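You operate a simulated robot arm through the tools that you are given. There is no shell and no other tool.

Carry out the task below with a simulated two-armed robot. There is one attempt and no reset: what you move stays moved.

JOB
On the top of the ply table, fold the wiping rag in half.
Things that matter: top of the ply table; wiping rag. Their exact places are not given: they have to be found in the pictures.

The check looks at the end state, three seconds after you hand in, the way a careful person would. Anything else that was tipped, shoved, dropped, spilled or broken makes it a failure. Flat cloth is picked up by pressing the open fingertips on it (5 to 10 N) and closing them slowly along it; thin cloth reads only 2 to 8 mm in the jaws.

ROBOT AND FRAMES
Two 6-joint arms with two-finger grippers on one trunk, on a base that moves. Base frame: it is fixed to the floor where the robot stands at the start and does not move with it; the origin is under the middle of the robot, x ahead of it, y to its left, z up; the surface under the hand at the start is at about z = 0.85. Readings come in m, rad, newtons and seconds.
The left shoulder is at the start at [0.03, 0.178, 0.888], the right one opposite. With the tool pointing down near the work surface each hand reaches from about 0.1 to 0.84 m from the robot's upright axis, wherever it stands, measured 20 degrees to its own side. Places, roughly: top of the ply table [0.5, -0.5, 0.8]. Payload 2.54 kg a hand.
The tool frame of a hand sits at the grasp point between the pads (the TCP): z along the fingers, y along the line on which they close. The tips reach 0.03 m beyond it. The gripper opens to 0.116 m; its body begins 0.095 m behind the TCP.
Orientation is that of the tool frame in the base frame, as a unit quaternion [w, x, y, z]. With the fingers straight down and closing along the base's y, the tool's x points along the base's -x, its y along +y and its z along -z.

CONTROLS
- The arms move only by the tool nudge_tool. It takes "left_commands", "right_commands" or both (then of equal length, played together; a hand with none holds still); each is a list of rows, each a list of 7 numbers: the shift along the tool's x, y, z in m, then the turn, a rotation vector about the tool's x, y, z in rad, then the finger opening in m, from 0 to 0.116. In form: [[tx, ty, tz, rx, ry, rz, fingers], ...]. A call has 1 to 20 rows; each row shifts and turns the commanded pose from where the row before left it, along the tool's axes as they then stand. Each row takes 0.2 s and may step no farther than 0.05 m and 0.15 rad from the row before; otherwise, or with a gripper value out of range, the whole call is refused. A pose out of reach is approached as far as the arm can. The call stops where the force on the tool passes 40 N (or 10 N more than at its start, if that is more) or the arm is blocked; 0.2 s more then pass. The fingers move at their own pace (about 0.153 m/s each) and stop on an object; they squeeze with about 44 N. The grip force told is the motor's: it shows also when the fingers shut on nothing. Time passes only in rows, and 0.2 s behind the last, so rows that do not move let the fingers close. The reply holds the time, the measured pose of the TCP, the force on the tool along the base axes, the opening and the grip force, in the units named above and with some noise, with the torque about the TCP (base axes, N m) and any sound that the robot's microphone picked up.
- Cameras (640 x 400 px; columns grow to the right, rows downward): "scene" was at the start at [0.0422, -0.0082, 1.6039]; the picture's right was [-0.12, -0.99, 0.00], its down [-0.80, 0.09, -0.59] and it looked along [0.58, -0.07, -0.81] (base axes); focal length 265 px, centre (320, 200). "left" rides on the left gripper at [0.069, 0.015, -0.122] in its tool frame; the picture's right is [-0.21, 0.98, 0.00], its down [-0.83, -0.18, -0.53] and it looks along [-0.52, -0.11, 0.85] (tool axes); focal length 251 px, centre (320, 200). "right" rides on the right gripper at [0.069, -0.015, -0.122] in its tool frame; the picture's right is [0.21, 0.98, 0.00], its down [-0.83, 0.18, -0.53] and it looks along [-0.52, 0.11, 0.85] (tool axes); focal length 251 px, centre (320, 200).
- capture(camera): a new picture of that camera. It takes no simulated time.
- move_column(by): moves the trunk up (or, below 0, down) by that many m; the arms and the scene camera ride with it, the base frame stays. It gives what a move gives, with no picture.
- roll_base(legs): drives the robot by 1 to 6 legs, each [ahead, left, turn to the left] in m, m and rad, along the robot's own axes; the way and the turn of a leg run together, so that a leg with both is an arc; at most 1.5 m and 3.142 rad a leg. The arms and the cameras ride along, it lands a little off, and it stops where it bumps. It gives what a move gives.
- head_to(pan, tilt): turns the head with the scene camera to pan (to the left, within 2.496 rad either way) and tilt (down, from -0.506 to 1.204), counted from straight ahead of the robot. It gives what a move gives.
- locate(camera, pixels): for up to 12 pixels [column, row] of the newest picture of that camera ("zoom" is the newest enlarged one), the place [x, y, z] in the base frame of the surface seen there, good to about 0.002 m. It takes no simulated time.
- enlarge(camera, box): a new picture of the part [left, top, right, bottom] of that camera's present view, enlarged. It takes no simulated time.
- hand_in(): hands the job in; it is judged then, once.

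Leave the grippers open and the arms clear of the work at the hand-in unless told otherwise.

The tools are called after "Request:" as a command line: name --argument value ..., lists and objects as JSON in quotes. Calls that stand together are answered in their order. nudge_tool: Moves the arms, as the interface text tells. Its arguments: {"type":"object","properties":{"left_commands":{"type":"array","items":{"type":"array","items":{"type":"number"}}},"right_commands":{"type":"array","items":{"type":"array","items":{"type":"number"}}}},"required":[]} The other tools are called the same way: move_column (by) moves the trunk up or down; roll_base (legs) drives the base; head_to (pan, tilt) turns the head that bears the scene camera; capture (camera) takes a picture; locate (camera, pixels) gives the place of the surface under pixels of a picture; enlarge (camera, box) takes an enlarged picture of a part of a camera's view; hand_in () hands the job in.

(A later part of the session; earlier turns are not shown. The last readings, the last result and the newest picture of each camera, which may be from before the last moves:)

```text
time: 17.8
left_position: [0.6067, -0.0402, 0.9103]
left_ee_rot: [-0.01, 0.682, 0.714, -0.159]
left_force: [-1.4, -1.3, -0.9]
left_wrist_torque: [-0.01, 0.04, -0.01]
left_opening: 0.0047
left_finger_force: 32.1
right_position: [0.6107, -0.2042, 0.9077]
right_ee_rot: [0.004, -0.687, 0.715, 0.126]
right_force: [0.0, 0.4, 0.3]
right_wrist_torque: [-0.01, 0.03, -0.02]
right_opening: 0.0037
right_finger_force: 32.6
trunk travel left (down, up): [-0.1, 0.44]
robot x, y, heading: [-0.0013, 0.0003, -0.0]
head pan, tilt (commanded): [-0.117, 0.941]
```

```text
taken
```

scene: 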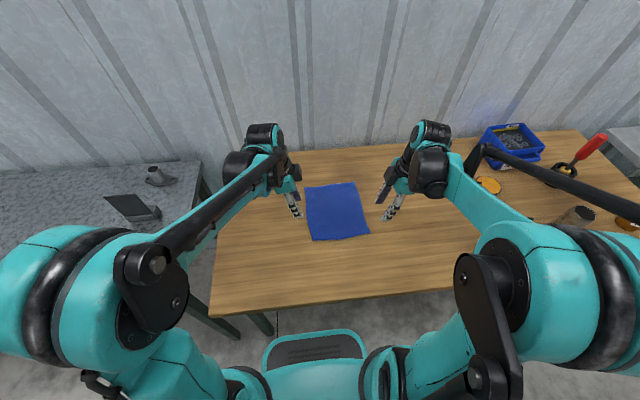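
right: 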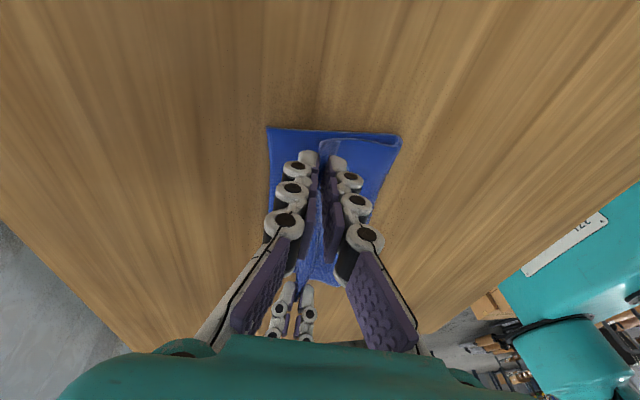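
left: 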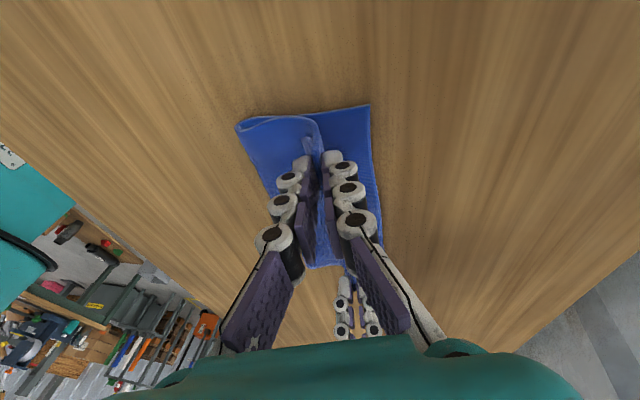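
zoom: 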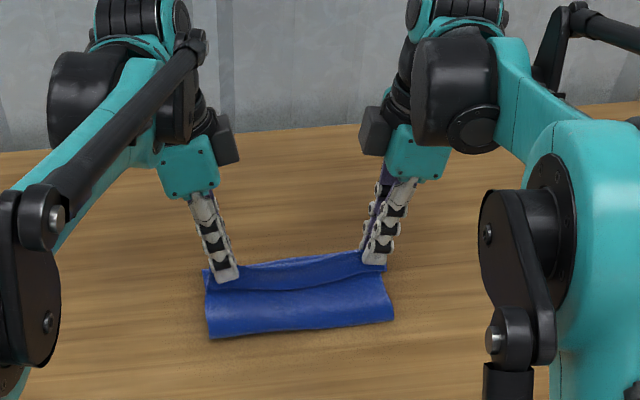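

The edge is straight again and the corners are back near their sides. I'll lower so the tips sit just above the two cloth layers, with the left going down 16 mm and the right 14 mm.

Request:
nudge_tool --left_commands '[[0.0011, 0.0013, 0.0051, 0, 0, 0, 0], [0.0011, 0.0013, 0.0051, 0, 0, 0, 0], [0.0011, 0.0013, 0.0051, 0, 0, 0, 0], [0, 0, 0, 0, 0, 0, 0]]' --right_commands '[[0.0008, -0.0008, 0.0045, 0, 0, 0, 0], [0.0008, -0.0008, 0.0045, 0, 0, 0, 0], [0.0008, -0.0008, 0.0045, 0, 0, 0, 0], [0, 0, 0, 0, 0, 0, 0]]'

Request:
capture --camera "left"

Request:
capture --camera "right"

```text
time: 18.8
left_position: [0.6058, -0.0412, 0.8942]
left_ee_rot: [-0.008, 0.683, 0.713, -0.159]
left_force: [0.1, -0.9, 4.6]
left_wrist_torque: [-0.01, 0.07, 0.02]
left_opening: 0.0033
left_finger_force: 32.0
right_position: [0.6102, -0.2043, 0.8938]
right_ee_rot: [0.005, -0.687, 0.716, 0.125]
right_force: [0.0, -0.3, 0.5]
right_wrist_torque: [0.01, 0.04, 0.02]
right_opening: 0.0038
right_finger_force: 32.2
trunk travel left (down, up): [-0.1, 0.44]
robot x, y, heading: [-0.0046, -0.0022, -0.002]
head pan, tilt (commanded): [-0.117, 0.941]
```

```text
taken
```

left: 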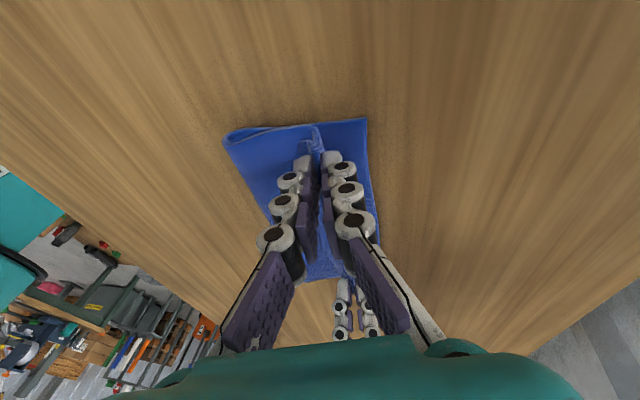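

```text
taken
```

right: 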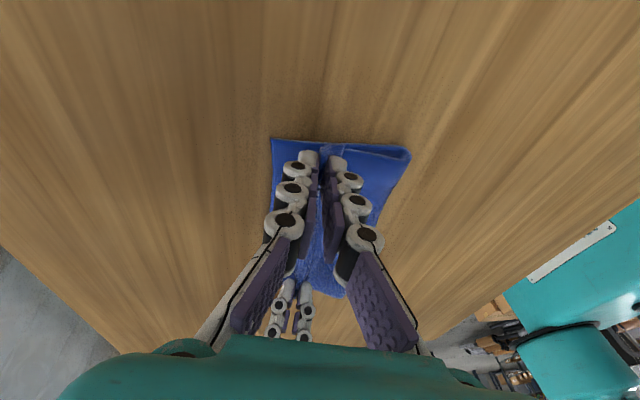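

The left tips touch the stack at 4.6 N and the right tips are just above it. I'll look closely at the pinch from both wrist cameras.

Request:
enlarge --camera "left" --box '[210, 100, 402, 220]'

Request:
enlarge --camera "right" --box '[240, 115, 432, 235]'

```text
3.33 times, centred on (306, 160) of left
```

zoom: 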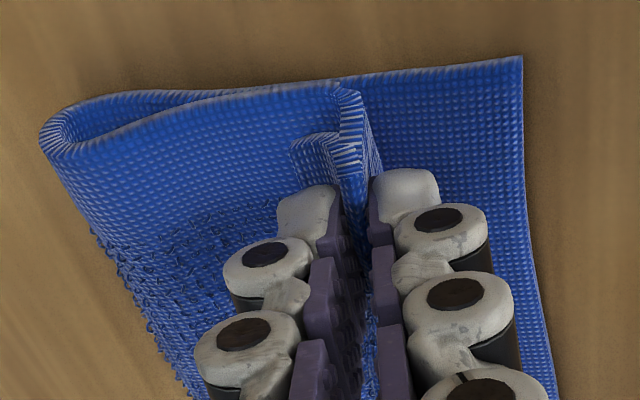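

```text
3.33 times, centred on (336, 175) of right
```

zoom: 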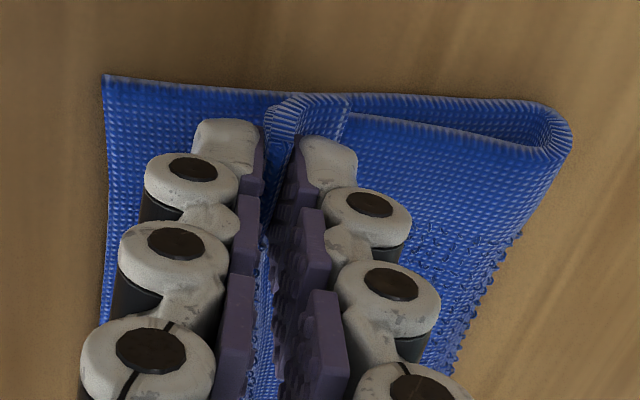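

As expected, a small ridge and flap about 10 mm long stand at the pinch. I'll open slowly to about 0.03 while moving the hands slightly in +x, so the robot-side fingers stay put and the ridge can spring open toward the far edge.

Request:
nudge_tool --left_commands '[[-0.0002, 0.0024, -0.0006, 0, 0, 0, 0.008], [-0.0002, 0.0024, -0.0006, 0, 0, 0, 0.013], [-0.0002, 0.0024, -0.0006, 0, 0, 0, 0.018], [-0.0002, 0.0024, -0.0006, 0, 0, 0, 0.023], [-0.0002, 0.0024, -0.0006, 0, 0, 0, 0.028], [0, 0, 0, 0, 0, 0, 0.028]]' --right_commands '[[-0.0001, -0.0025, -0.0004, 0, 0, 0, 0.008], [-0.0001, -0.0025, -0.0004, 0, 0, 0, 0.013], [-0.0001, -0.0025, -0.0004, 0, 0, 0, 0.018], [-0.0001, -0.0025, -0.0004, 0, 0, 0, 0.023], [-0.0001, -0.0025, -0.0004, 0, 0, 0, 0.028], [0, 0, 0, 0, 0, 0, 0.028]]'

Request:
enlarge --camera "left" --box '[210, 100, 402, 220]'

Request:
enlarge --camera "right" --box '[240, 115, 432, 235]'

Request:
enlarge --camera "scene" --box '[260, 110, 420, 230]'

```text
time: 20.2
left_position: [0.619, -0.0413, 0.8932]
left_ee_rot: [-0.009, 0.683, 0.713, -0.158]
left_force: [-0.3, 0.2, 0.0]
left_wrist_torque: [-0.01, 0.0, 0.01]
left_opening: 0.0281
left_finger_force: 0.0
right_position: [0.6241, -0.2047, 0.8949]
right_ee_rot: [0.003, -0.688, 0.715, 0.126]
right_force: [-0.4, 0.2, -0.3]
right_wrist_torque: [0.04, 0.01, 0.0]
right_opening: 0.0279
right_finger_force: 0.1
trunk travel left (down, up): [-0.1, 0.44]
robot x, y, heading: [-0.0024, -0.0003, 0.001]
head pan, tilt (commanded): [-0.117, 0.941]
```

```text
3.33 times, centred on (306, 160) of left
```

zoom: 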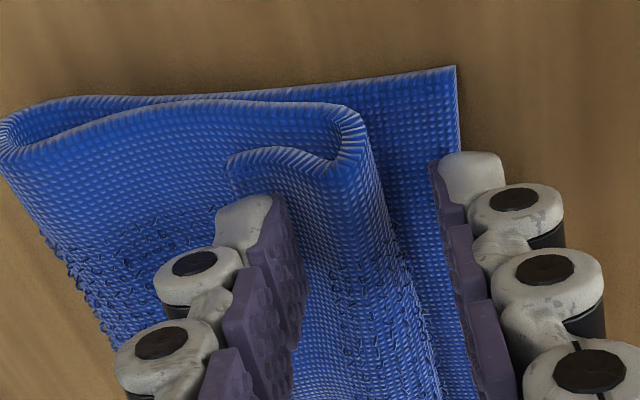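

```text
3.33 times, centred on (336, 175) of right
```

zoom: 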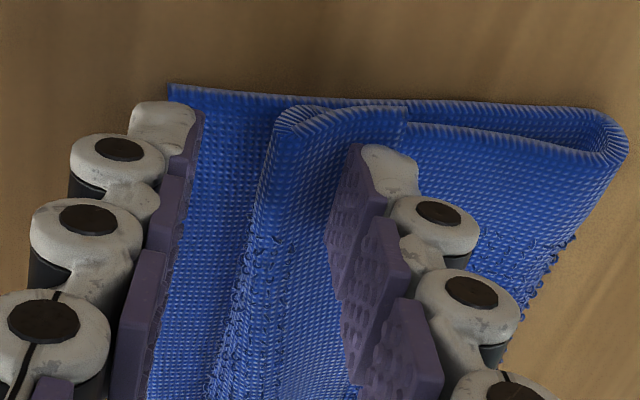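

```text
3.33 times, centred on (340, 170) of scene
```

zoom: 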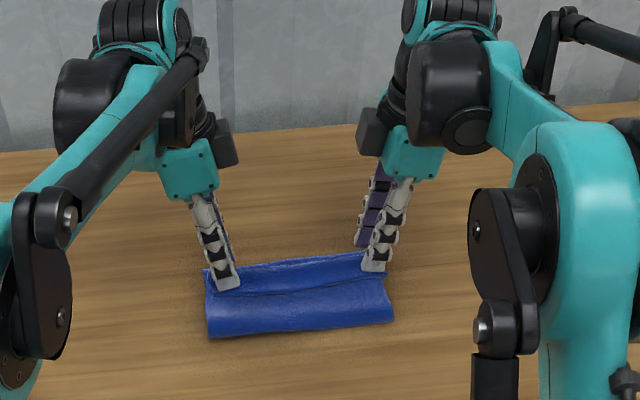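

The cloth is released. A hem about 20 mm deep stays curled back, its free edge pointing toward the robot and lying on top. I'll raise both hands straight up 60 mm and look.

Request:
nudge_tool --left_commands '[[-0.003, -0.0036, -0.0143, 0, 0, 0, 0.028], [-0.003, -0.0036, -0.0143, 0, 0, 0, 0.028], [-0.003, -0.0036, -0.0143, 0, 0, 0, 0.028], [-0.003, -0.0036, -0.0143, 0, 0, 0, 0.028], [0, 0, 0, 0, 0, 0, 0.028]]' --right_commands '[[-0.0027, 0.0026, -0.0145, 0, 0, 0, 0.028], [-0.0027, 0.0026, -0.0145, 0, 0, 0, 0.028], [-0.0027, 0.0026, -0.0145, 0, 0, 0, 0.028], [-0.0027, 0.0026, -0.0145, 0, 0, 0, 0.028], [0, 0, 0, 0, 0, 0, 0.028]]'

Request:
enlarge --camera "scene" --box '[290, 155, 390, 230]'

Request:
enlarge --camera "left" --box '[160, 100, 480, 300]'

Request:
enlarge --camera "right" --box '[160, 100, 480, 300]'

```text
time: 21.4
left_position: [0.6192, -0.0399, 0.9534]
left_ee_rot: [-0.01, 0.683, 0.713, -0.159]
left_force: [0.3, 0.4, 0.4]
left_wrist_torque: [-0.01, -0.03, 0.02]
left_opening: 0.028
left_finger_force: 0.0
right_position: [0.6249, -0.2042, 0.9545]
right_ee_rot: [0.003, -0.688, 0.715, 0.126]
right_force: [0.6, 0.4, -0.1]
right_wrist_torque: [0.02, 0.01, 0.02]
right_opening: 0.028
right_finger_force: 0.1
trunk travel left (down, up): [-0.1, 0.44]
robot x, y, heading: [0.0011, 0.001, 0.003]
head pan, tilt (commanded): [-0.117, 0.941]
```

```text
5.33 times, centred on (340, 192) of scene
```

zoom: 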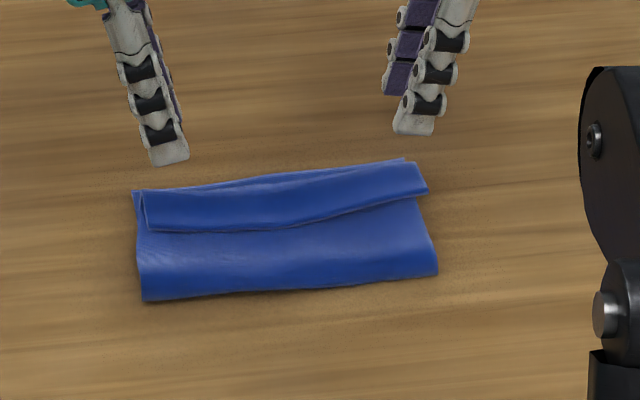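

```text
2.00 times, centred on (320, 200) of left
```

zoom: 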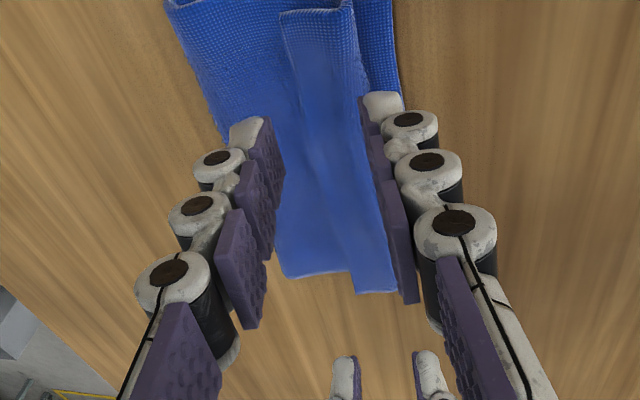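

```text
2.00 times, centred on (320, 200) of right
```

zoom: 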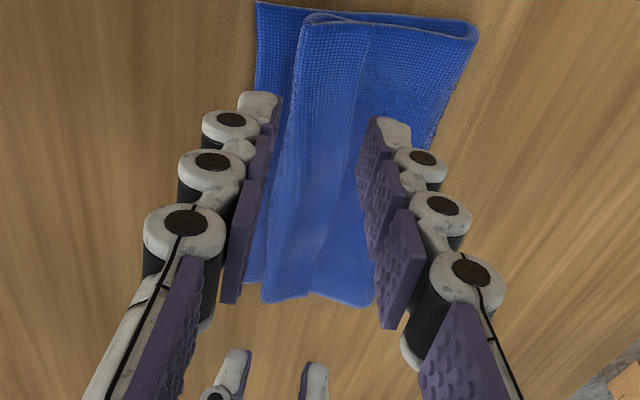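

The rag is folded, but the moved edge turned back as a hem of about 25–30 mm along its whole length. I'll locate its features in a new scene zoom: the free edge of the hem, its apex, and the lower layer's far edge.

Request:
enlarge --camera "scene" --box '[290, 155, 390, 230]'

Request:
locate --camera "zoom" --pixels '[[152, 228], [290, 224], [420, 192], [146, 200], [270, 182], [400, 165], [140, 193], [145, 297], [435, 272], [290, 290], [290, 240], [290, 205]]'

```text
5.33 times, centred on (340, 192) of scene
```

zoom: 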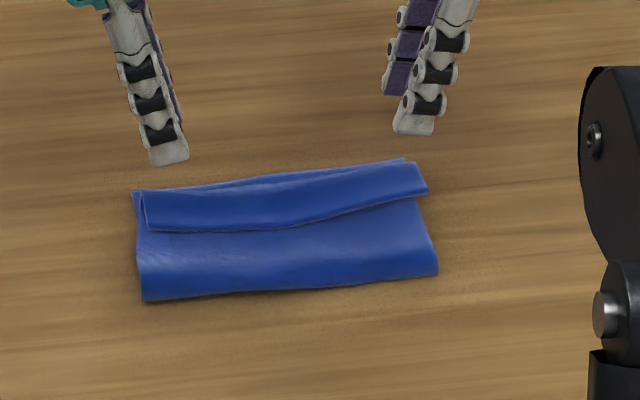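

```text
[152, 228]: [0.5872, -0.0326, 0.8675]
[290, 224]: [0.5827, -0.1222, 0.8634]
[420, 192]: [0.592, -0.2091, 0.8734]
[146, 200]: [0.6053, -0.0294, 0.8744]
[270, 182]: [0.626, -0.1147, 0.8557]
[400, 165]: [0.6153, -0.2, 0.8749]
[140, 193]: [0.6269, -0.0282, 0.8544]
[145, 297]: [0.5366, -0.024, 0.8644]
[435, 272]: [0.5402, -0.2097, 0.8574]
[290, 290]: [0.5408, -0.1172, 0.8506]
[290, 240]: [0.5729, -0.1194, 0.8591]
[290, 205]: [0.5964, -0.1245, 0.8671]
```

The hem's free edge lies at x ≈ 0.583–0.592, on top of the main layer at z ≈ 0.860, and its apex is at x ≈ 0.61. I plan to pinch that free edge at both ends and carry it over to the far edge. The rear finger will go just behind the edge and the front finger lightly on the flap, with the hands leaning back about 0.3 rad. First I tilt the hands and narrow the fingers to 0.016 while still high.

Request:
nudge_tool --left_commands '[[0, 0, 0, -0.1044, -0.0021, 0.023, 0.016], [0, 0, 0, -0.1044, -0.0021, 0.023, 0.016], [0, 0, 0, -0.1044, -0.0021, 0.023, 0.016], [0, 0, 0, -0.1044, -0.0021, 0.023, 0.016], [0, 0, 0, -0.1044, -0.0021, 0.023, 0.016], [0, 0, 0, 0, 0, 0, 0.016]]' --right_commands '[[0, 0, 0, 0.0936, -0.0023, -0.0177, 0.016], [0, 0, 0, 0.0936, -0.0023, -0.0177, 0.016], [0, 0, 0, 0.0936, -0.0023, -0.0177, 0.016], [0, 0, 0, 0.0936, -0.0023, -0.0177, 0.016], [0, 0, 0, 0.0936, -0.0023, -0.0177, 0.016], [0, 0, 0, 0, 0, 0, 0.016]]'

```text
time: 22.8
left_position: [0.6188, -0.0409, 0.9521]
left_ee_rot: [0.18, 0.701, 0.69, 0.028]
left_force: [0.5, 0.5, -0.3]
left_wrist_torque: [0.0, 0.04, -0.01]
left_opening: 0.0159
left_finger_force: 0.1
right_position: [0.6243, -0.2044, 0.954]
right_ee_rot: [-0.173, 0.697, -0.694, 0.041]
right_force: [-0.2, 1.2, -0.6]
right_wrist_torque: [-0.02, 0.07, -0.01]
right_opening: 0.0162
right_finger_force: 0.2
trunk travel left (down, up): [-0.1, 0.44]
robot x, y, heading: [-0.0006, 0.0036, -0.0]
head pan, tilt (commanded): [-0.117, 0.941]
```

Both hands now lean back about 0.3 rad as planned. I'll move them to hover with the tips about 20 mm above the hem's free edge, near (0.590, -0.050) and (0.593, -0.192).

Request:
nudge_tool --left_commands '[[0.001, -0.0118, 0.0066, 0, 0, 0, 0.016], [0.001, -0.0118, 0.0066, 0, 0, 0, 0.016], [0.001, -0.0118, 0.0066, 0, 0, 0, 0.016], [0.001, -0.0118, 0.0066, 0, 0, 0, 0.016], [0, 0, 0, 0, 0, 0, 0.016]]' --right_commands '[[-0.0001, 0.0127, 0.0069, 0, 0, 0, 0.016], [-0.0001, 0.0127, 0.0069, 0, 0, 0, 0.016], [-0.0001, 0.0127, 0.0069, 0, 0, 0, 0.016], [-0.0001, 0.0127, 0.0069, 0, 0, 0, 0.016], [0, 0, 0, 0, 0, 0, 0.016]]'

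Request:
enlarge --camera "left" --box '[210, 80, 450, 230]'

Request:
enlarge --camera "right" --box '[190, 80, 430, 230]'

```text
time: 24.0
left_position: [0.5809, -0.0448, 0.9133]
left_ee_rot: [0.18, 0.701, 0.69, 0.027]
left_force: [-0.3, -0.3, 0.3]
left_wrist_torque: [-0.01, 0.01, 0.04]
left_opening: 0.0161
left_finger_force: 0.0
right_position: [0.5832, -0.1975, 0.9135]
right_ee_rot: [-0.172, 0.697, -0.695, 0.04]
right_force: [0.8, 0.7, -0.4]
right_wrist_torque: [-0.01, 0.0, -0.01]
right_opening: 0.0159
right_finger_force: 0.0
trunk travel left (down, up): [-0.1, 0.44]
robot x, y, heading: [0.0023, -0.0049, -0.004]
head pan, tilt (commanded): [-0.117, 0.941]
```

```text
2.67 times, centred on (330, 155) of left
```

zoom: 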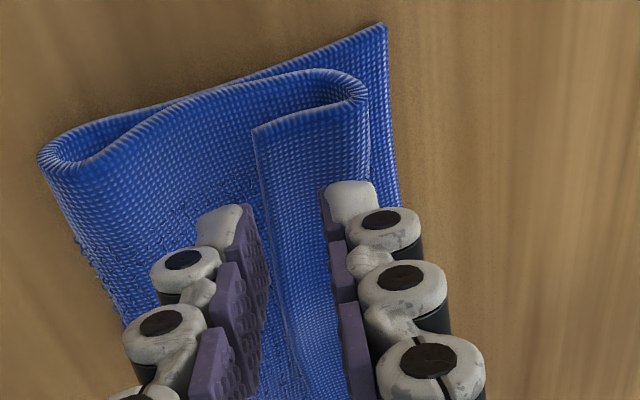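

```text
2.67 times, centred on (310, 155) of right
```

zoom: 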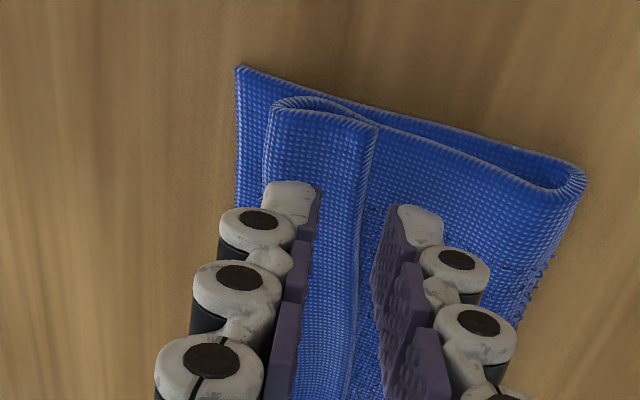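

The fingers of both hands straddle the flap's free edge in the view. I'll locate the edge and the pad corners in both cameras to set the final positions.

Request:
locate --camera "left" --pixels '[[307, 129], [311, 150], [301, 157], [302, 165], [331, 152], [334, 165], [335, 110], [318, 175]]'

Request:
locate --camera "right" --pixels '[[329, 130], [325, 150], [337, 160], [332, 175], [308, 151], [303, 165], [305, 118], [322, 180]]'

```text
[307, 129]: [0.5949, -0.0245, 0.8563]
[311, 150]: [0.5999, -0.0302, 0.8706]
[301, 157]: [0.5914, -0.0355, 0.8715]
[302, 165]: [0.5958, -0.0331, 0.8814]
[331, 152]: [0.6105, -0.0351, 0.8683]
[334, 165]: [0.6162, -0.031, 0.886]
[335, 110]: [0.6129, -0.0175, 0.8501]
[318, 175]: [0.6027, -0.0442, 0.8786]
```

```text
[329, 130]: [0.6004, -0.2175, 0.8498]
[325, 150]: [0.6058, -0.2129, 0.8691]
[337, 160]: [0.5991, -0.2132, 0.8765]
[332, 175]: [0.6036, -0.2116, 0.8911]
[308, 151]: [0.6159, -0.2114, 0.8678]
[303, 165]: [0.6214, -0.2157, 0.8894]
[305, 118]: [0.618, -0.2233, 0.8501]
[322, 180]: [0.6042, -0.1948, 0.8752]
```

Those readings may refer to older pictures, so I'll take new captures of both wrist cameras and locate again.

Request:
capture --camera "left"

Request:
capture --camera "right"

Request:
locate --camera "left" --pixels '[[307, 129], [311, 150], [301, 157], [302, 165], [331, 152], [334, 165], [335, 110], [316, 175], [300, 145]]'

Request:
locate --camera "right" --pixels '[[329, 130], [325, 150], [337, 160], [332, 175], [308, 151], [303, 165], [305, 120], [322, 180], [335, 145]]'

```text
taken
```

left: 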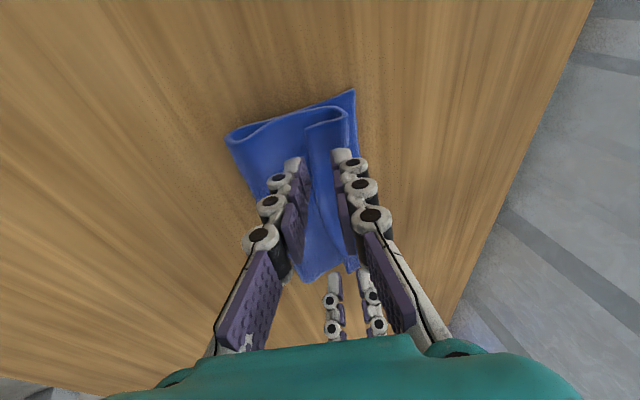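

```text
taken
```

right: 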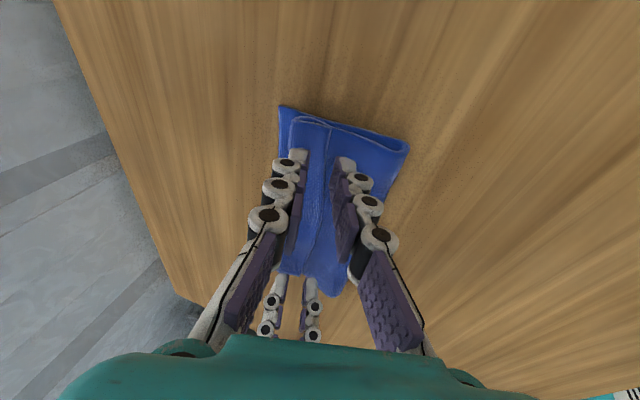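

```text
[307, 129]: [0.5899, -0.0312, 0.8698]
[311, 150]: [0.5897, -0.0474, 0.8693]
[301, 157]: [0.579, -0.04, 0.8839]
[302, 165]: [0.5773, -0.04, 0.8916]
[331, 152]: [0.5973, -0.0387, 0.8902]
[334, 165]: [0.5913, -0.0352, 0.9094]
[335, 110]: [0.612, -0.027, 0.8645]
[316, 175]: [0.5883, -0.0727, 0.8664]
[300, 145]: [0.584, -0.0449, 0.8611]
```

```text
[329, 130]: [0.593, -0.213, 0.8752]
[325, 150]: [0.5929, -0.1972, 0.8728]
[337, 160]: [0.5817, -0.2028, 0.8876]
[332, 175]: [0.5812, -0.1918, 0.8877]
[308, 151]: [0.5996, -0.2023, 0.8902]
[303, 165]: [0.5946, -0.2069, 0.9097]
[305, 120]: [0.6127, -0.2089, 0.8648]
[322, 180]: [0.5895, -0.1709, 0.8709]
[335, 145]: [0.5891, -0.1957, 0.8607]
```

Now the readings are consistent. The free edge is at x ≈ 0.590 on the left and 0.593 on the right, raised to z ≈ 0.870–0.874 over the main layer at 0.861. The rear pads sit about 10 mm behind it. I'll shift +6 mm and +7 mm in x and lower about 18 mm in all, gently.

Request:
nudge_tool --left_commands '[[0.0016, 0.0009, 0.0074, 0, 0, 0, 0.016], [0.0016, 0.0009, 0.0074, 0, 0, 0, 0.016], [0.0003, -0.0004, 0.0014, 0, 0, 0, 0.016], [0.0003, -0.0004, 0.0014, 0, 0, 0, 0.016], [0.0003, -0.0004, 0.0014, 0, 0, 0, 0.016], [0, 0, 0, 0, 0, 0, 0.016]]' --right_commands '[[0.0014, -0.0012, 0.0076, 0, 0, 0, 0.016], [0.0014, -0.0012, 0.0076, 0, 0, 0, 0.016], [0.0003, 0.0004, 0.0014, 0, 0, 0, 0.016], [0.0003, 0.0004, 0.0014, 0, 0, 0, 0.016], [0.0003, 0.0004, 0.0014, 0, 0, 0, 0.016], [0, 0, 0, 0, 0, 0, 0.016]]'

Request:
enlarge --camera "left" --box '[210, 80, 450, 230]'

Request:
enlarge --camera "right" --box '[190, 80, 430, 230]'

```text
time: 25.4
left_position: [0.5874, -0.0425, 0.8945]
left_ee_rot: [0.179, 0.701, 0.69, 0.027]
left_force: [-0.6, 0.4, 0.2]
left_wrist_torque: [0.0, 0.02, 0.02]
left_opening: 0.0162
left_finger_force: 0.1
right_position: [0.5902, -0.1994, 0.8945]
right_ee_rot: [-0.173, 0.697, -0.695, 0.04]
right_force: [-0.7, 0.5, -0.2]
right_wrist_torque: [0.02, -0.01, 0.01]
right_opening: 0.0159
right_finger_force: 0.0
trunk travel left (down, up): [-0.1, 0.44]
robot x, y, heading: [-0.0006, 0.0028, -0.001]
head pan, tilt (commanded): [-0.117, 0.941]
```

```text
2.67 times, centred on (330, 155) of left
```

zoom: 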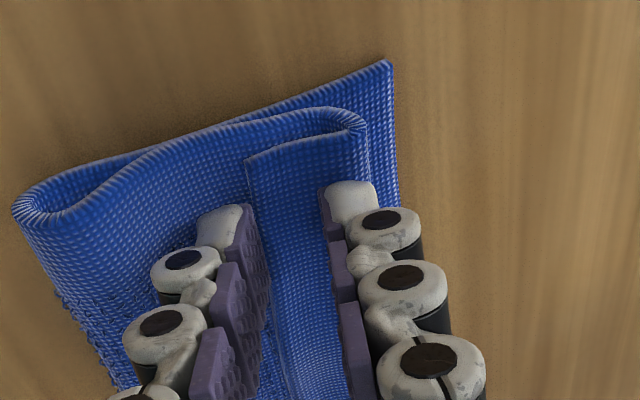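

```text
2.67 times, centred on (310, 155) of right
```

zoom: 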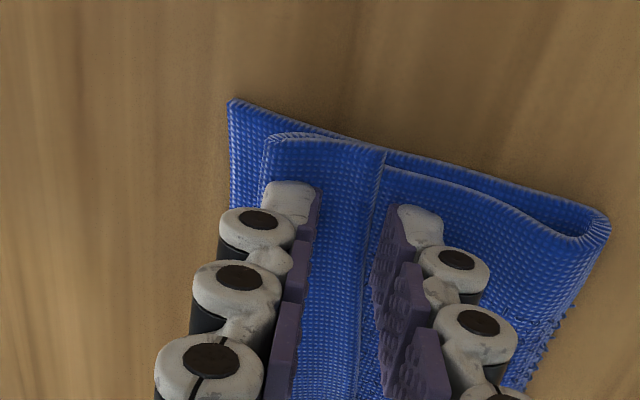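

The rear fingertips sit just behind the flap's edge and nothing is touching yet. I'll lower another 3 mm.

Request:
nudge_tool --left_commands '[[0.0003, -0.0004, 0.0014, 0, 0, 0, 0.016], [0.0003, -0.0004, 0.0014, 0, 0, 0, 0.016], [0, 0, 0, 0, 0, 0, 0.016]]' --right_commands '[[0.0003, 0.0004, 0.0014, 0, 0, 0, 0.016], [0.0003, 0.0004, 0.0014, 0, 0, 0, 0.016], [0, 0, 0, 0, 0, 0, 0.016]]'

Request:
enlarge --camera "left" --box '[210, 80, 450, 230]'

Request:
enlarge --camera "right" --box '[190, 80, 430, 230]'

```text
time: 26.2
left_position: [0.5873, -0.0431, 0.8928]
left_ee_rot: [0.179, 0.701, 0.69, 0.027]
left_force: [-0.2, 0.3, 1.1]
left_wrist_torque: [0.01, -0.03, -0.01]
left_opening: 0.0162
left_finger_force: 0.1
right_position: [0.5907, -0.199, 0.8924]
right_ee_rot: [-0.173, 0.698, -0.694, 0.04]
right_force: [0.2, -0.1, 1.0]
right_wrist_torque: [0.04, 0.01, -0.01]
right_opening: 0.0161
right_finger_force: 0.1
trunk travel left (down, up): [-0.1, 0.44]
robot x, y, heading: [0.0003, -0.0013, 0.001]
head pan, tilt (commanded): [-0.117, 0.941]
```

```text
2.67 times, centred on (330, 155) of left
```

zoom: 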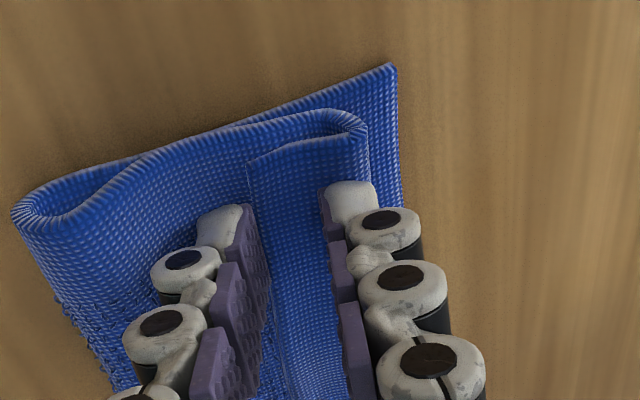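

```text
2.67 times, centred on (310, 155) of right
```

zoom: 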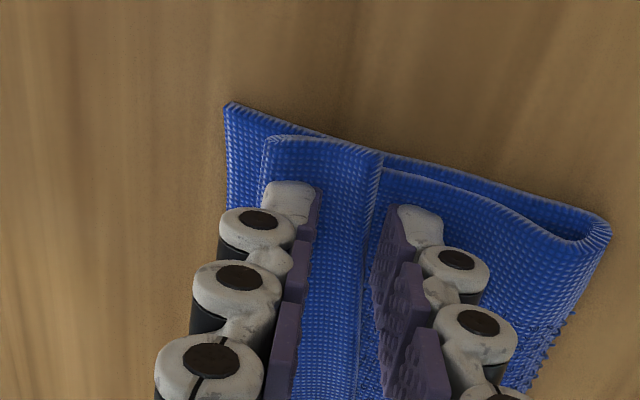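

Light contact, about 1 N on each hand. I'll lower 1 mm more and close slowly at 2 mm per row.

Request:
nudge_tool --left_commands '[[0.0002, -0.0003, 0.00095, 0, 0, 0, 0.016], [0, 0, 0, 0, 0, 0, 0.014], [0, 0, 0, 0, 0, 0, 0.012], [0, 0, 0, 0, 0, 0, 0.01], [0, 0, 0, 0, 0, 0, 0.008]]' --right_commands '[[0.0002, 0.0003, 0.00095, 0, 0, 0, 0.016], [0, 0, 0, 0, 0, 0, 0.014], [0, 0, 0, 0, 0, 0, 0.012], [0, 0, 0, 0, 0, 0, 0.01], [0, 0, 0, 0, 0, 0, 0.008]]'

Request:
enlarge --camera "left" --box '[210, 80, 450, 230]'

Request:
enlarge --camera "right" --box '[190, 80, 430, 230]'

```text
time: 27.4
left_position: [0.5877, -0.0444, 0.8912]
left_ee_rot: [0.179, 0.7, 0.69, 0.026]
left_force: [-0.8, 0.4, -0.2]
left_wrist_torque: [-0.02, 0.0, 0.02]
left_opening: 0.0077
left_finger_force: 0.0
right_position: [0.5902, -0.1979, 0.8906]
right_ee_rot: [-0.174, 0.697, -0.695, 0.041]
right_force: [0.0, 1.0, 1.2]
right_wrist_torque: [0.01, 0.02, 0.0]
right_opening: 0.0079
right_finger_force: 0.1
trunk travel left (down, up): [-0.1, 0.44]
robot x, y, heading: [0.0006, 0.0014, 0.0]
head pan, tilt (commanded): [-0.117, 0.941]
```

```text
2.67 times, centred on (330, 155) of left
```

zoom: 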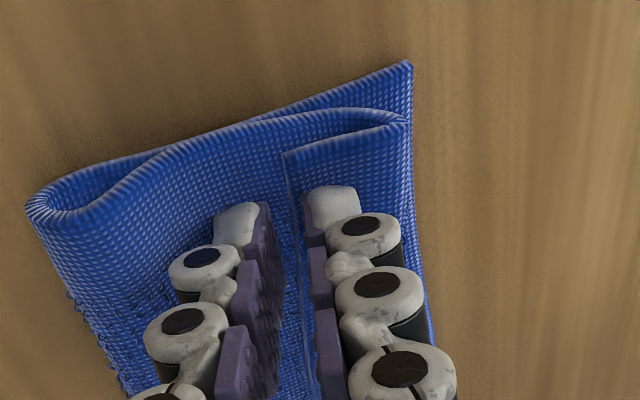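

```text
2.67 times, centred on (310, 155) of right
```

zoom: 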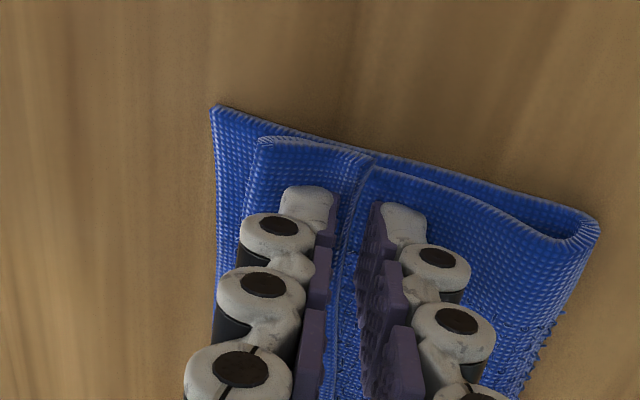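

The rear fingers touched the main layer and pushed it a few mm in +x, so the flap edge isn't between the pads. I'll back off: open to 0.016, rise 15 mm, and reduce the lean to 0.15 rad so the front finger will press the flap instead.

Request:
nudge_tool --left_commands '[[-0.0006, 0.0009, -0.0028, 0, 0, 0, 0.012], [-0.0013, 0.0017, -0.0056, 0, 0, 0, 0.016], [-0.0013, 0.0017, -0.0056, 0.0733, 0.0012, -0.016, 0.016], [0, 0, 0, 0.0733, 0.0012, -0.016, 0.016], [0, 0, 0, 0, 0, 0, 0.016]]' --right_commands '[[-0.0006, -0.0009, -0.0028, 0, 0, 0, 0.012], [-0.0011, -0.0018, -0.0056, 0, 0, 0, 0.016], [-0.0011, -0.0018, -0.0056, -0.0737, 0.0018, 0.0138, 0.016], [0, 0, 0, -0.0737, 0.0018, 0.0138, 0.016], [0, 0, 0, 0, 0, 0, 0.016]]'

Request:
capture --camera "left"

Request:
capture --camera "right"

Request:
enlarge --camera "left" --box '[210, 80, 450, 230]'

Request:
enlarge --camera "right" --box '[190, 80, 430, 230]'

```text
time: 28.6
left_position: [0.5887, -0.0434, 0.9054]
left_ee_rot: [0.127, 0.701, 0.701, -0.026]
left_force: [-0.1, -0.3, -0.1]
left_wrist_torque: [0.03, 0.01, -0.01]
left_opening: 0.0163
left_finger_force: 0.1
right_position: [0.5908, -0.1998, 0.9064]
right_ee_rot: [0.12, -0.698, 0.705, 0.012]
right_force: [-0.1, -0.6, 0.3]
right_wrist_torque: [0.0, -0.03, -0.01]
right_opening: 0.0159
right_finger_force: 0.0
trunk travel left (down, up): [-0.1, 0.44]
robot x, y, heading: [-0.0004, -0.0035, 0.001]
head pan, tilt (commanded): [-0.117, 0.941]
```

```text
taken
```

left: 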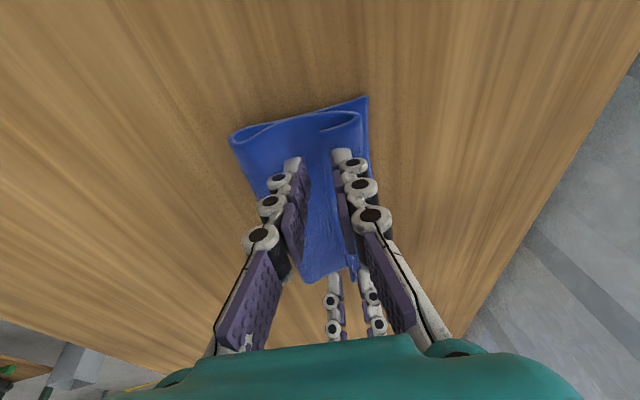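

```text
taken
```

right: 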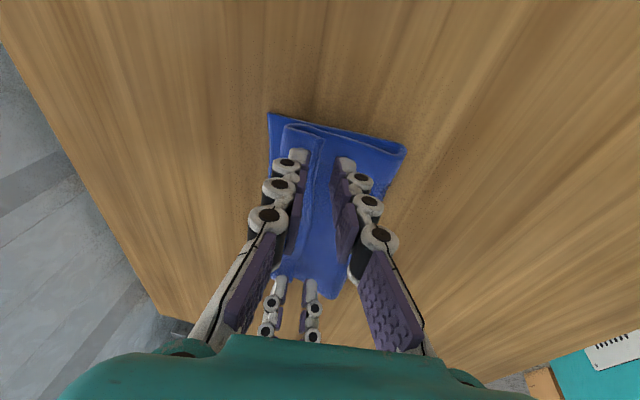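

```text
2.67 times, centred on (330, 155) of left
```

zoom: 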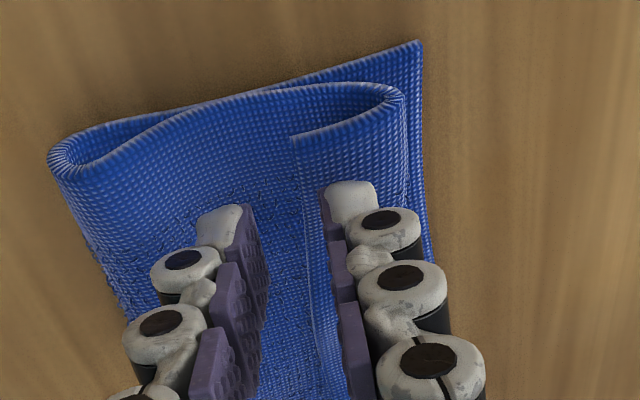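

```text
2.67 times, centred on (310, 155) of right
```

zoom: 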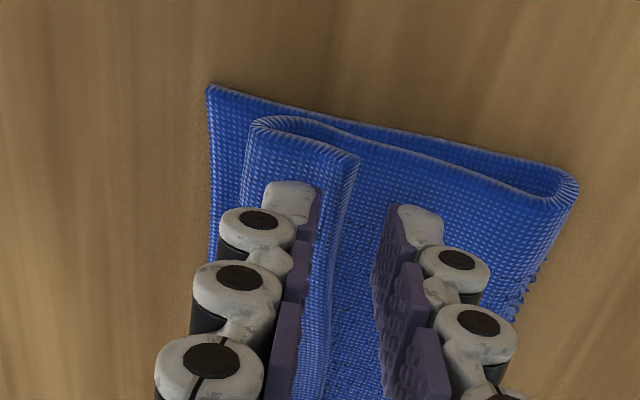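

The flap is still there and its edge looks raised. I'll locate the edge and nearby points: left camera (320, 131), (325, 155) and apex (358, 117), right camera (324, 139), (319, 165) and apex (286, 128).

Request:
locate --camera "left" --pixels '[[321, 133], [326, 155], [329, 185], [356, 117], [310, 145], [366, 100], [235, 140], [303, 155], [331, 150]]'

Request:
locate --camera "right" --pixels '[[322, 140], [318, 165], [314, 200], [288, 130], [330, 150], [271, 116], [400, 152], [338, 160], [307, 152]]'

Request:
enlarge --camera "scene" --box '[290, 145, 390, 220]'

```text
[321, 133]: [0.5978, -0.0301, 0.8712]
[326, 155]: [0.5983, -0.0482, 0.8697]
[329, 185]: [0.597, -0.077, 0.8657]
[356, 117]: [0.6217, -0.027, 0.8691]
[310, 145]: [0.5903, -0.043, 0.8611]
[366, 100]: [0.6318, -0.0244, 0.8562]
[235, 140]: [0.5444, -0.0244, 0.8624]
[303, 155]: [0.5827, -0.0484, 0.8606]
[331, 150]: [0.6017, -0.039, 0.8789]
```

```text
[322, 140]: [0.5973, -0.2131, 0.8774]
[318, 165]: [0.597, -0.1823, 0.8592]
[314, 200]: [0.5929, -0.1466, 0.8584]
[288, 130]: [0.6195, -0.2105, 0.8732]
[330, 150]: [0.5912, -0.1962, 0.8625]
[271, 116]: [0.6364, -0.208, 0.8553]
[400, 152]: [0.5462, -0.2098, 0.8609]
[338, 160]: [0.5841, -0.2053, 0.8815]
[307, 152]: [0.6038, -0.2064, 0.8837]
```

```text
5.33 times, centred on (340, 182) of scene
```

zoom: 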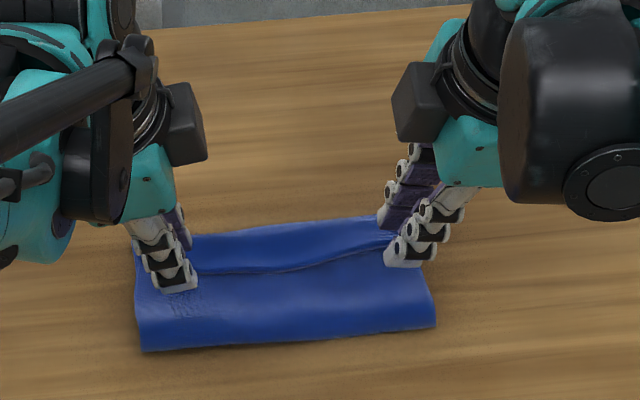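

The free edge is at x ≈ 0.598 on both sides, raised to z ≈ 0.870–0.877, and the main layer is at 0.861. I'll shift the hands +10 and +7.5 mm in x so the rear pads are about 3 mm behind the edge. Then I'll lower until the rear tips are about 2 mm above the main layer and the front tips press the flap.

Request:
nudge_tool --left_commands '[[0.0002, 0.0099, 0.0014, 0, 0, 0, 0.016], [0.00066, -0.00044, 0.00297, 0, 0, 0, 0.016], [0.00066, -0.00044, 0.00297, 0, 0, 0, 0.016], [0.00066, -0.00044, 0.00297, 0, 0, 0, 0.016], [0.00066, -0.00044, 0.00297, 0, 0, 0, 0.016], [0, 0, 0, 0, 0, 0, 0.016]]' --right_commands '[[0, -0.0074, 0.0011, 0, 0, 0, 0.016], [0.0006, 0.0005, 0.0032, 0, 0, 0, 0.016], [0.0006, 0.0005, 0.0032, 0, 0, 0, 0.016], [0.0006, 0.0005, 0.0032, 0, 0, 0, 0.016], [0.0006, 0.0005, 0.0032, 0, 0, 0, 0.016], [0, 0, 0, 0, 0, 0, 0.016]]'

Request:
enlarge --camera "left" --box '[210, 80, 450, 230]'

Request:
enlarge --camera "right" --box '[190, 80, 430, 230]'

```text
time: 30.0
left_position: [0.5971, -0.044, 0.8945]
left_ee_rot: [0.128, 0.7, 0.702, -0.026]
left_force: [0.1, 0.0, 0.6]
left_wrist_torque: [0.0, 0.0, -0.02]
left_opening: 0.0158
left_finger_force: 0.1
right_position: [0.5977, -0.1981, 0.8917]
right_ee_rot: [0.12, -0.699, 0.705, 0.013]
right_force: [0.4, -0.7, 0.4]
right_wrist_torque: [0.01, 0.0, -0.02]
right_opening: 0.0161
right_finger_force: 0.0
trunk travel left (down, up): [-0.1, 0.44]
robot x, y, heading: [-0.001, -0.0008, 0.002]
head pan, tilt (commanded): [-0.117, 0.941]
```

```text
2.67 times, centred on (330, 155) of left
```

zoom: 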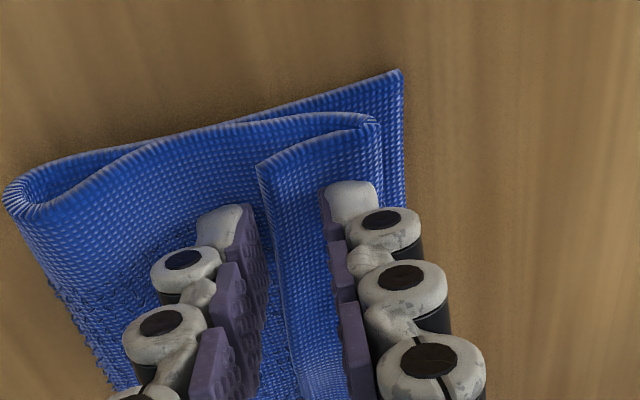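

```text
2.67 times, centred on (310, 155) of right
```

zoom: 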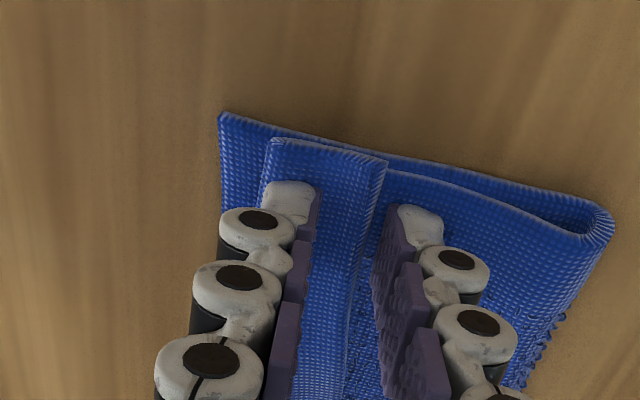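

The flap edges are just in front of the rear pads. I'll close slowly while moving each hand +1 mm per row. That keeps the front finger still on the flap while the rear finger pushes the free edge toward it. The left hand first goes 1 mm lower.

Request:
nudge_tool --left_commands '[[0.0002, -0.0001, 0.00097, 0, 0, 0, 0.016], [0, 0.00099, 0.00014, 0, 0, 0, 0.014], [0, 0.00099, 0.00014, 0, 0, 0, 0.012], [0, 0.00099, 0.00014, 0, 0, 0, 0.01], [0, 0.00099, 0.00014, 0, 0, 0, 0.008]]' --right_commands '[[0, 0, 0, 0, 0, 0, 0.016], [0, -0.00099, 0.00015, 0, 0, 0, 0.014], [0, -0.00099, 0.00015, 0, 0, 0, 0.012], [0, -0.00099, 0.00015, 0, 0, 0, 0.01], [0, -0.00099, 0.00015, 0, 0, 0, 0.008]]'

Request:
enlarge --camera "left" --box '[210, 80, 450, 230]'

Request:
enlarge --camera "right" --box '[190, 80, 430, 230]'

```text
time: 31.2
left_position: [0.5999, -0.0439, 0.8928]
left_ee_rot: [0.127, 0.7, 0.703, -0.025]
left_force: [-0.3, 0.0, 0.4]
left_wrist_torque: [-0.01, 0.02, 0.04]
left_opening: 0.0079
left_finger_force: 0.1
right_position: [0.6015, -0.1973, 0.8926]
right_ee_rot: [0.121, -0.698, 0.705, 0.013]
right_force: [0.2, 0.3, -0.7]
right_wrist_torque: [0.03, -0.02, 0.01]
right_opening: 0.0077
right_finger_force: 0.1
trunk travel left (down, up): [-0.1, 0.44]
robot x, y, heading: [-0.0006, -0.0, -0.001]
head pan, tilt (commanded): [-0.117, 0.941]
```

```text
2.67 times, centred on (330, 155) of left
```

zoom: 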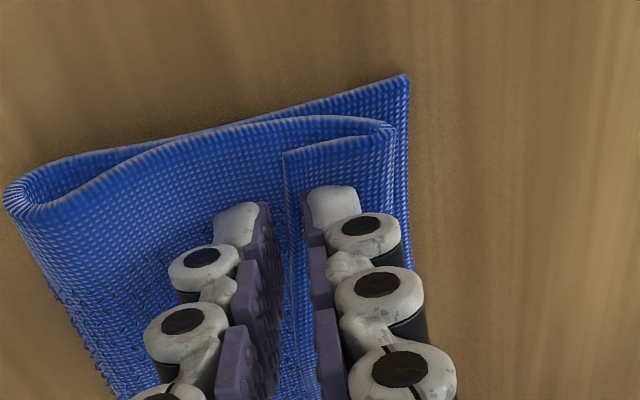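

```text
2.67 times, centred on (310, 155) of right
```

zoom: 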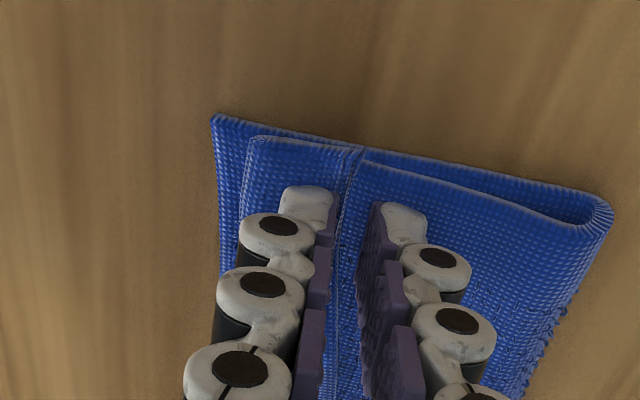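

The stack slid a few mm again, but the flap edge is now between the pads on both hands, 3–4 mm from the front pad. I'll press about 0.8 mm deeper and finish closing slowly to see whether the edge itself gets gripped.

Request:
nudge_tool --left_commands '[[0.0002, -0.0001, 0.0008, 0, 0, 0, 0.008], [0, 0, 0, 0, 0, 0, 0.006], [0, 0, 0, 0, 0, 0, 0.004], [0, 0, 0, 0, 0, 0, 0.002], [0, 0, 0, 0, 0, 0, 0.0], [0, 0, 0, 0, 0, 0, 0.0]]' --right_commands '[[0.0002, 0.0001, 0.0008, 0, 0, 0, 0.008], [0, 0, 0, 0, 0, 0, 0.006], [0, 0, 0, 0, 0, 0, 0.004], [0, 0, 0, 0, 0, 0, 0.002], [0, 0, 0, 0, 0, 0, 0.0], [0, 0, 0, 0, 0, 0, 0.0]]'

Request:
enlarge --camera "left" --box '[210, 80, 450, 230]'

Request:
enlarge --camera "right" --box '[190, 80, 430, 230]'

```text
time: 32.6
left_position: [0.6006, -0.0444, 0.8916]
left_ee_rot: [0.128, 0.7, 0.702, -0.026]
left_force: [-0.1, 0.8, 0.5]
left_wrist_torque: [-0.01, 0.02, -0.01]
left_opening: 0.0001
left_finger_force: 29.0
right_position: [0.602, -0.196, 0.8922]
right_ee_rot: [0.12, -0.698, 0.705, 0.012]
right_force: [0.6, 0.2, 0.9]
right_wrist_torque: [0.04, -0.02, 0.0]
right_opening: 0.0002
right_finger_force: 29.0
trunk travel left (down, up): [-0.1, 0.44]
robot x, y, heading: [-0.002, -0.0002, -0.0]
head pan, tilt (commanded): [-0.117, 0.941]
```

```text
2.67 times, centred on (330, 155) of left
```

zoom: 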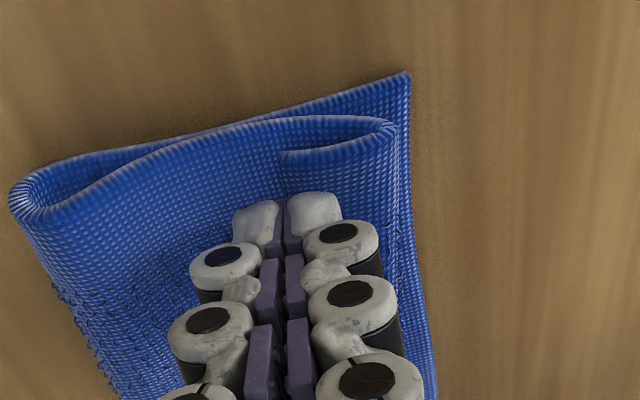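

```text
2.67 times, centred on (310, 155) of right
```

zoom: 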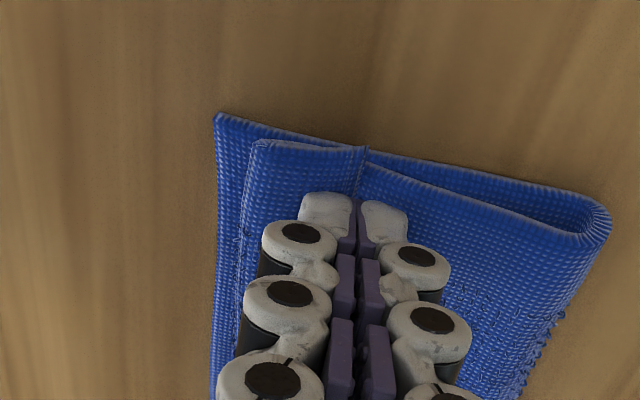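

The fingers closed on nothing: 0.1 mm opening. I'll use the recommended way instead, with both fingertips on the flap itself, pressed with 5–8 N and closed slowly, so the top layer buckles between them as the first pinch did. First I rise 15 mm, straighten the lean, open to 0.014, and look again.

Request:
nudge_tool --left_commands '[[-0.0011, 0.0007, -0.0048, 0, 0, 0, 0.0], [-0.0011, 0.0007, -0.0048, 0.0733, 0.0012, -0.016, 0.006], [-0.0011, 0.0007, -0.0048, 0.0733, 0.0012, -0.016, 0.014], [0, 0, 0, 0, 0, 0, 0.014]]' --right_commands '[[-0.0009, -0.0008, -0.0048, 0, 0, 0, 0.0], [-0.0009, -0.0008, -0.0048, -0.0737, 0.0018, 0.0138, 0.006], [-0.0009, -0.0008, -0.0048, -0.0737, 0.0018, 0.0138, 0.014], [0, 0, 0, 0, 0, 0, 0.014]]'

Request:
capture --camera "left"

Request:
capture --camera "right"

Request:
enlarge --camera "left" --box '[210, 80, 450, 230]'

Request:
enlarge --camera "right" --box '[190, 80, 430, 230]'

```text
time: 33.6
left_position: [0.6027, -0.0434, 0.9071]
left_ee_rot: [0.074, 0.696, 0.71, -0.078]
left_force: [0.3, -0.2, -0.2]
left_wrist_torque: [-0.02, -0.04, -0.01]
left_opening: 0.0141
left_finger_force: 0.0
right_position: [0.6025, -0.1986, 0.9067]
right_ee_rot: [0.067, -0.696, 0.712, 0.066]
right_force: [-0.4, 0.4, 0.5]
right_wrist_torque: [0.02, 0.01, 0.05]
right_opening: 0.014
right_finger_force: 0.0
trunk travel left (down, up): [-0.1, 0.44]
robot x, y, heading: [0.0013, -0.0013, -0.004]
head pan, tilt (commanded): [-0.117, 0.941]
```

```text
taken
```

left: 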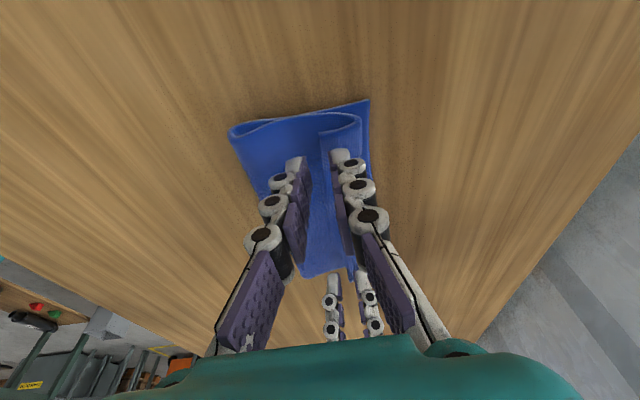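

```text
taken
```

right: 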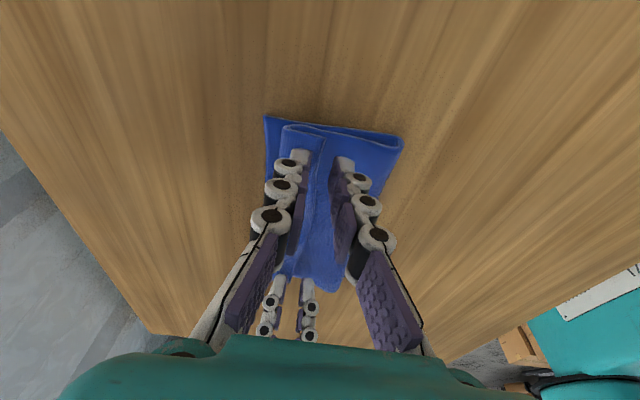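

```text
2.67 times, centred on (330, 155) of left
```

zoom: 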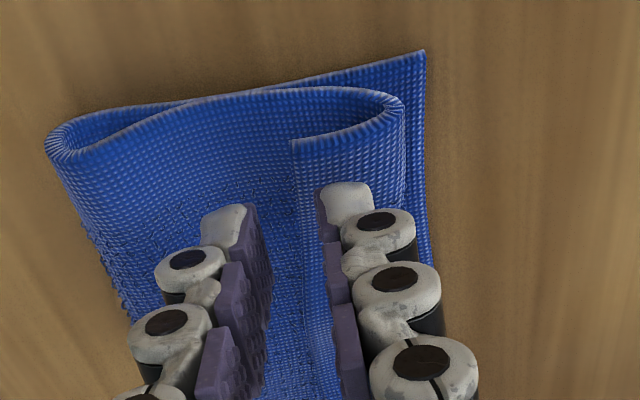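

```text
2.67 times, centred on (310, 155) of right
```

zoom: 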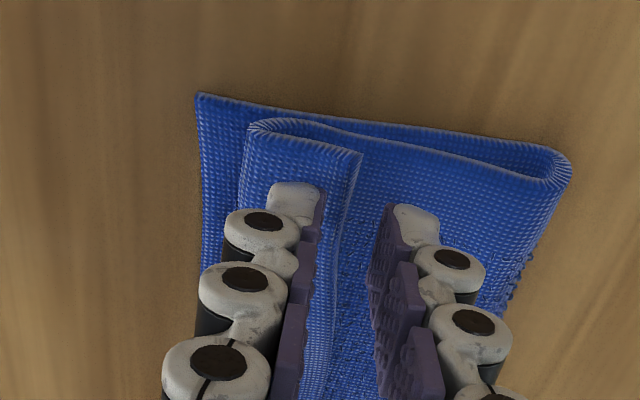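

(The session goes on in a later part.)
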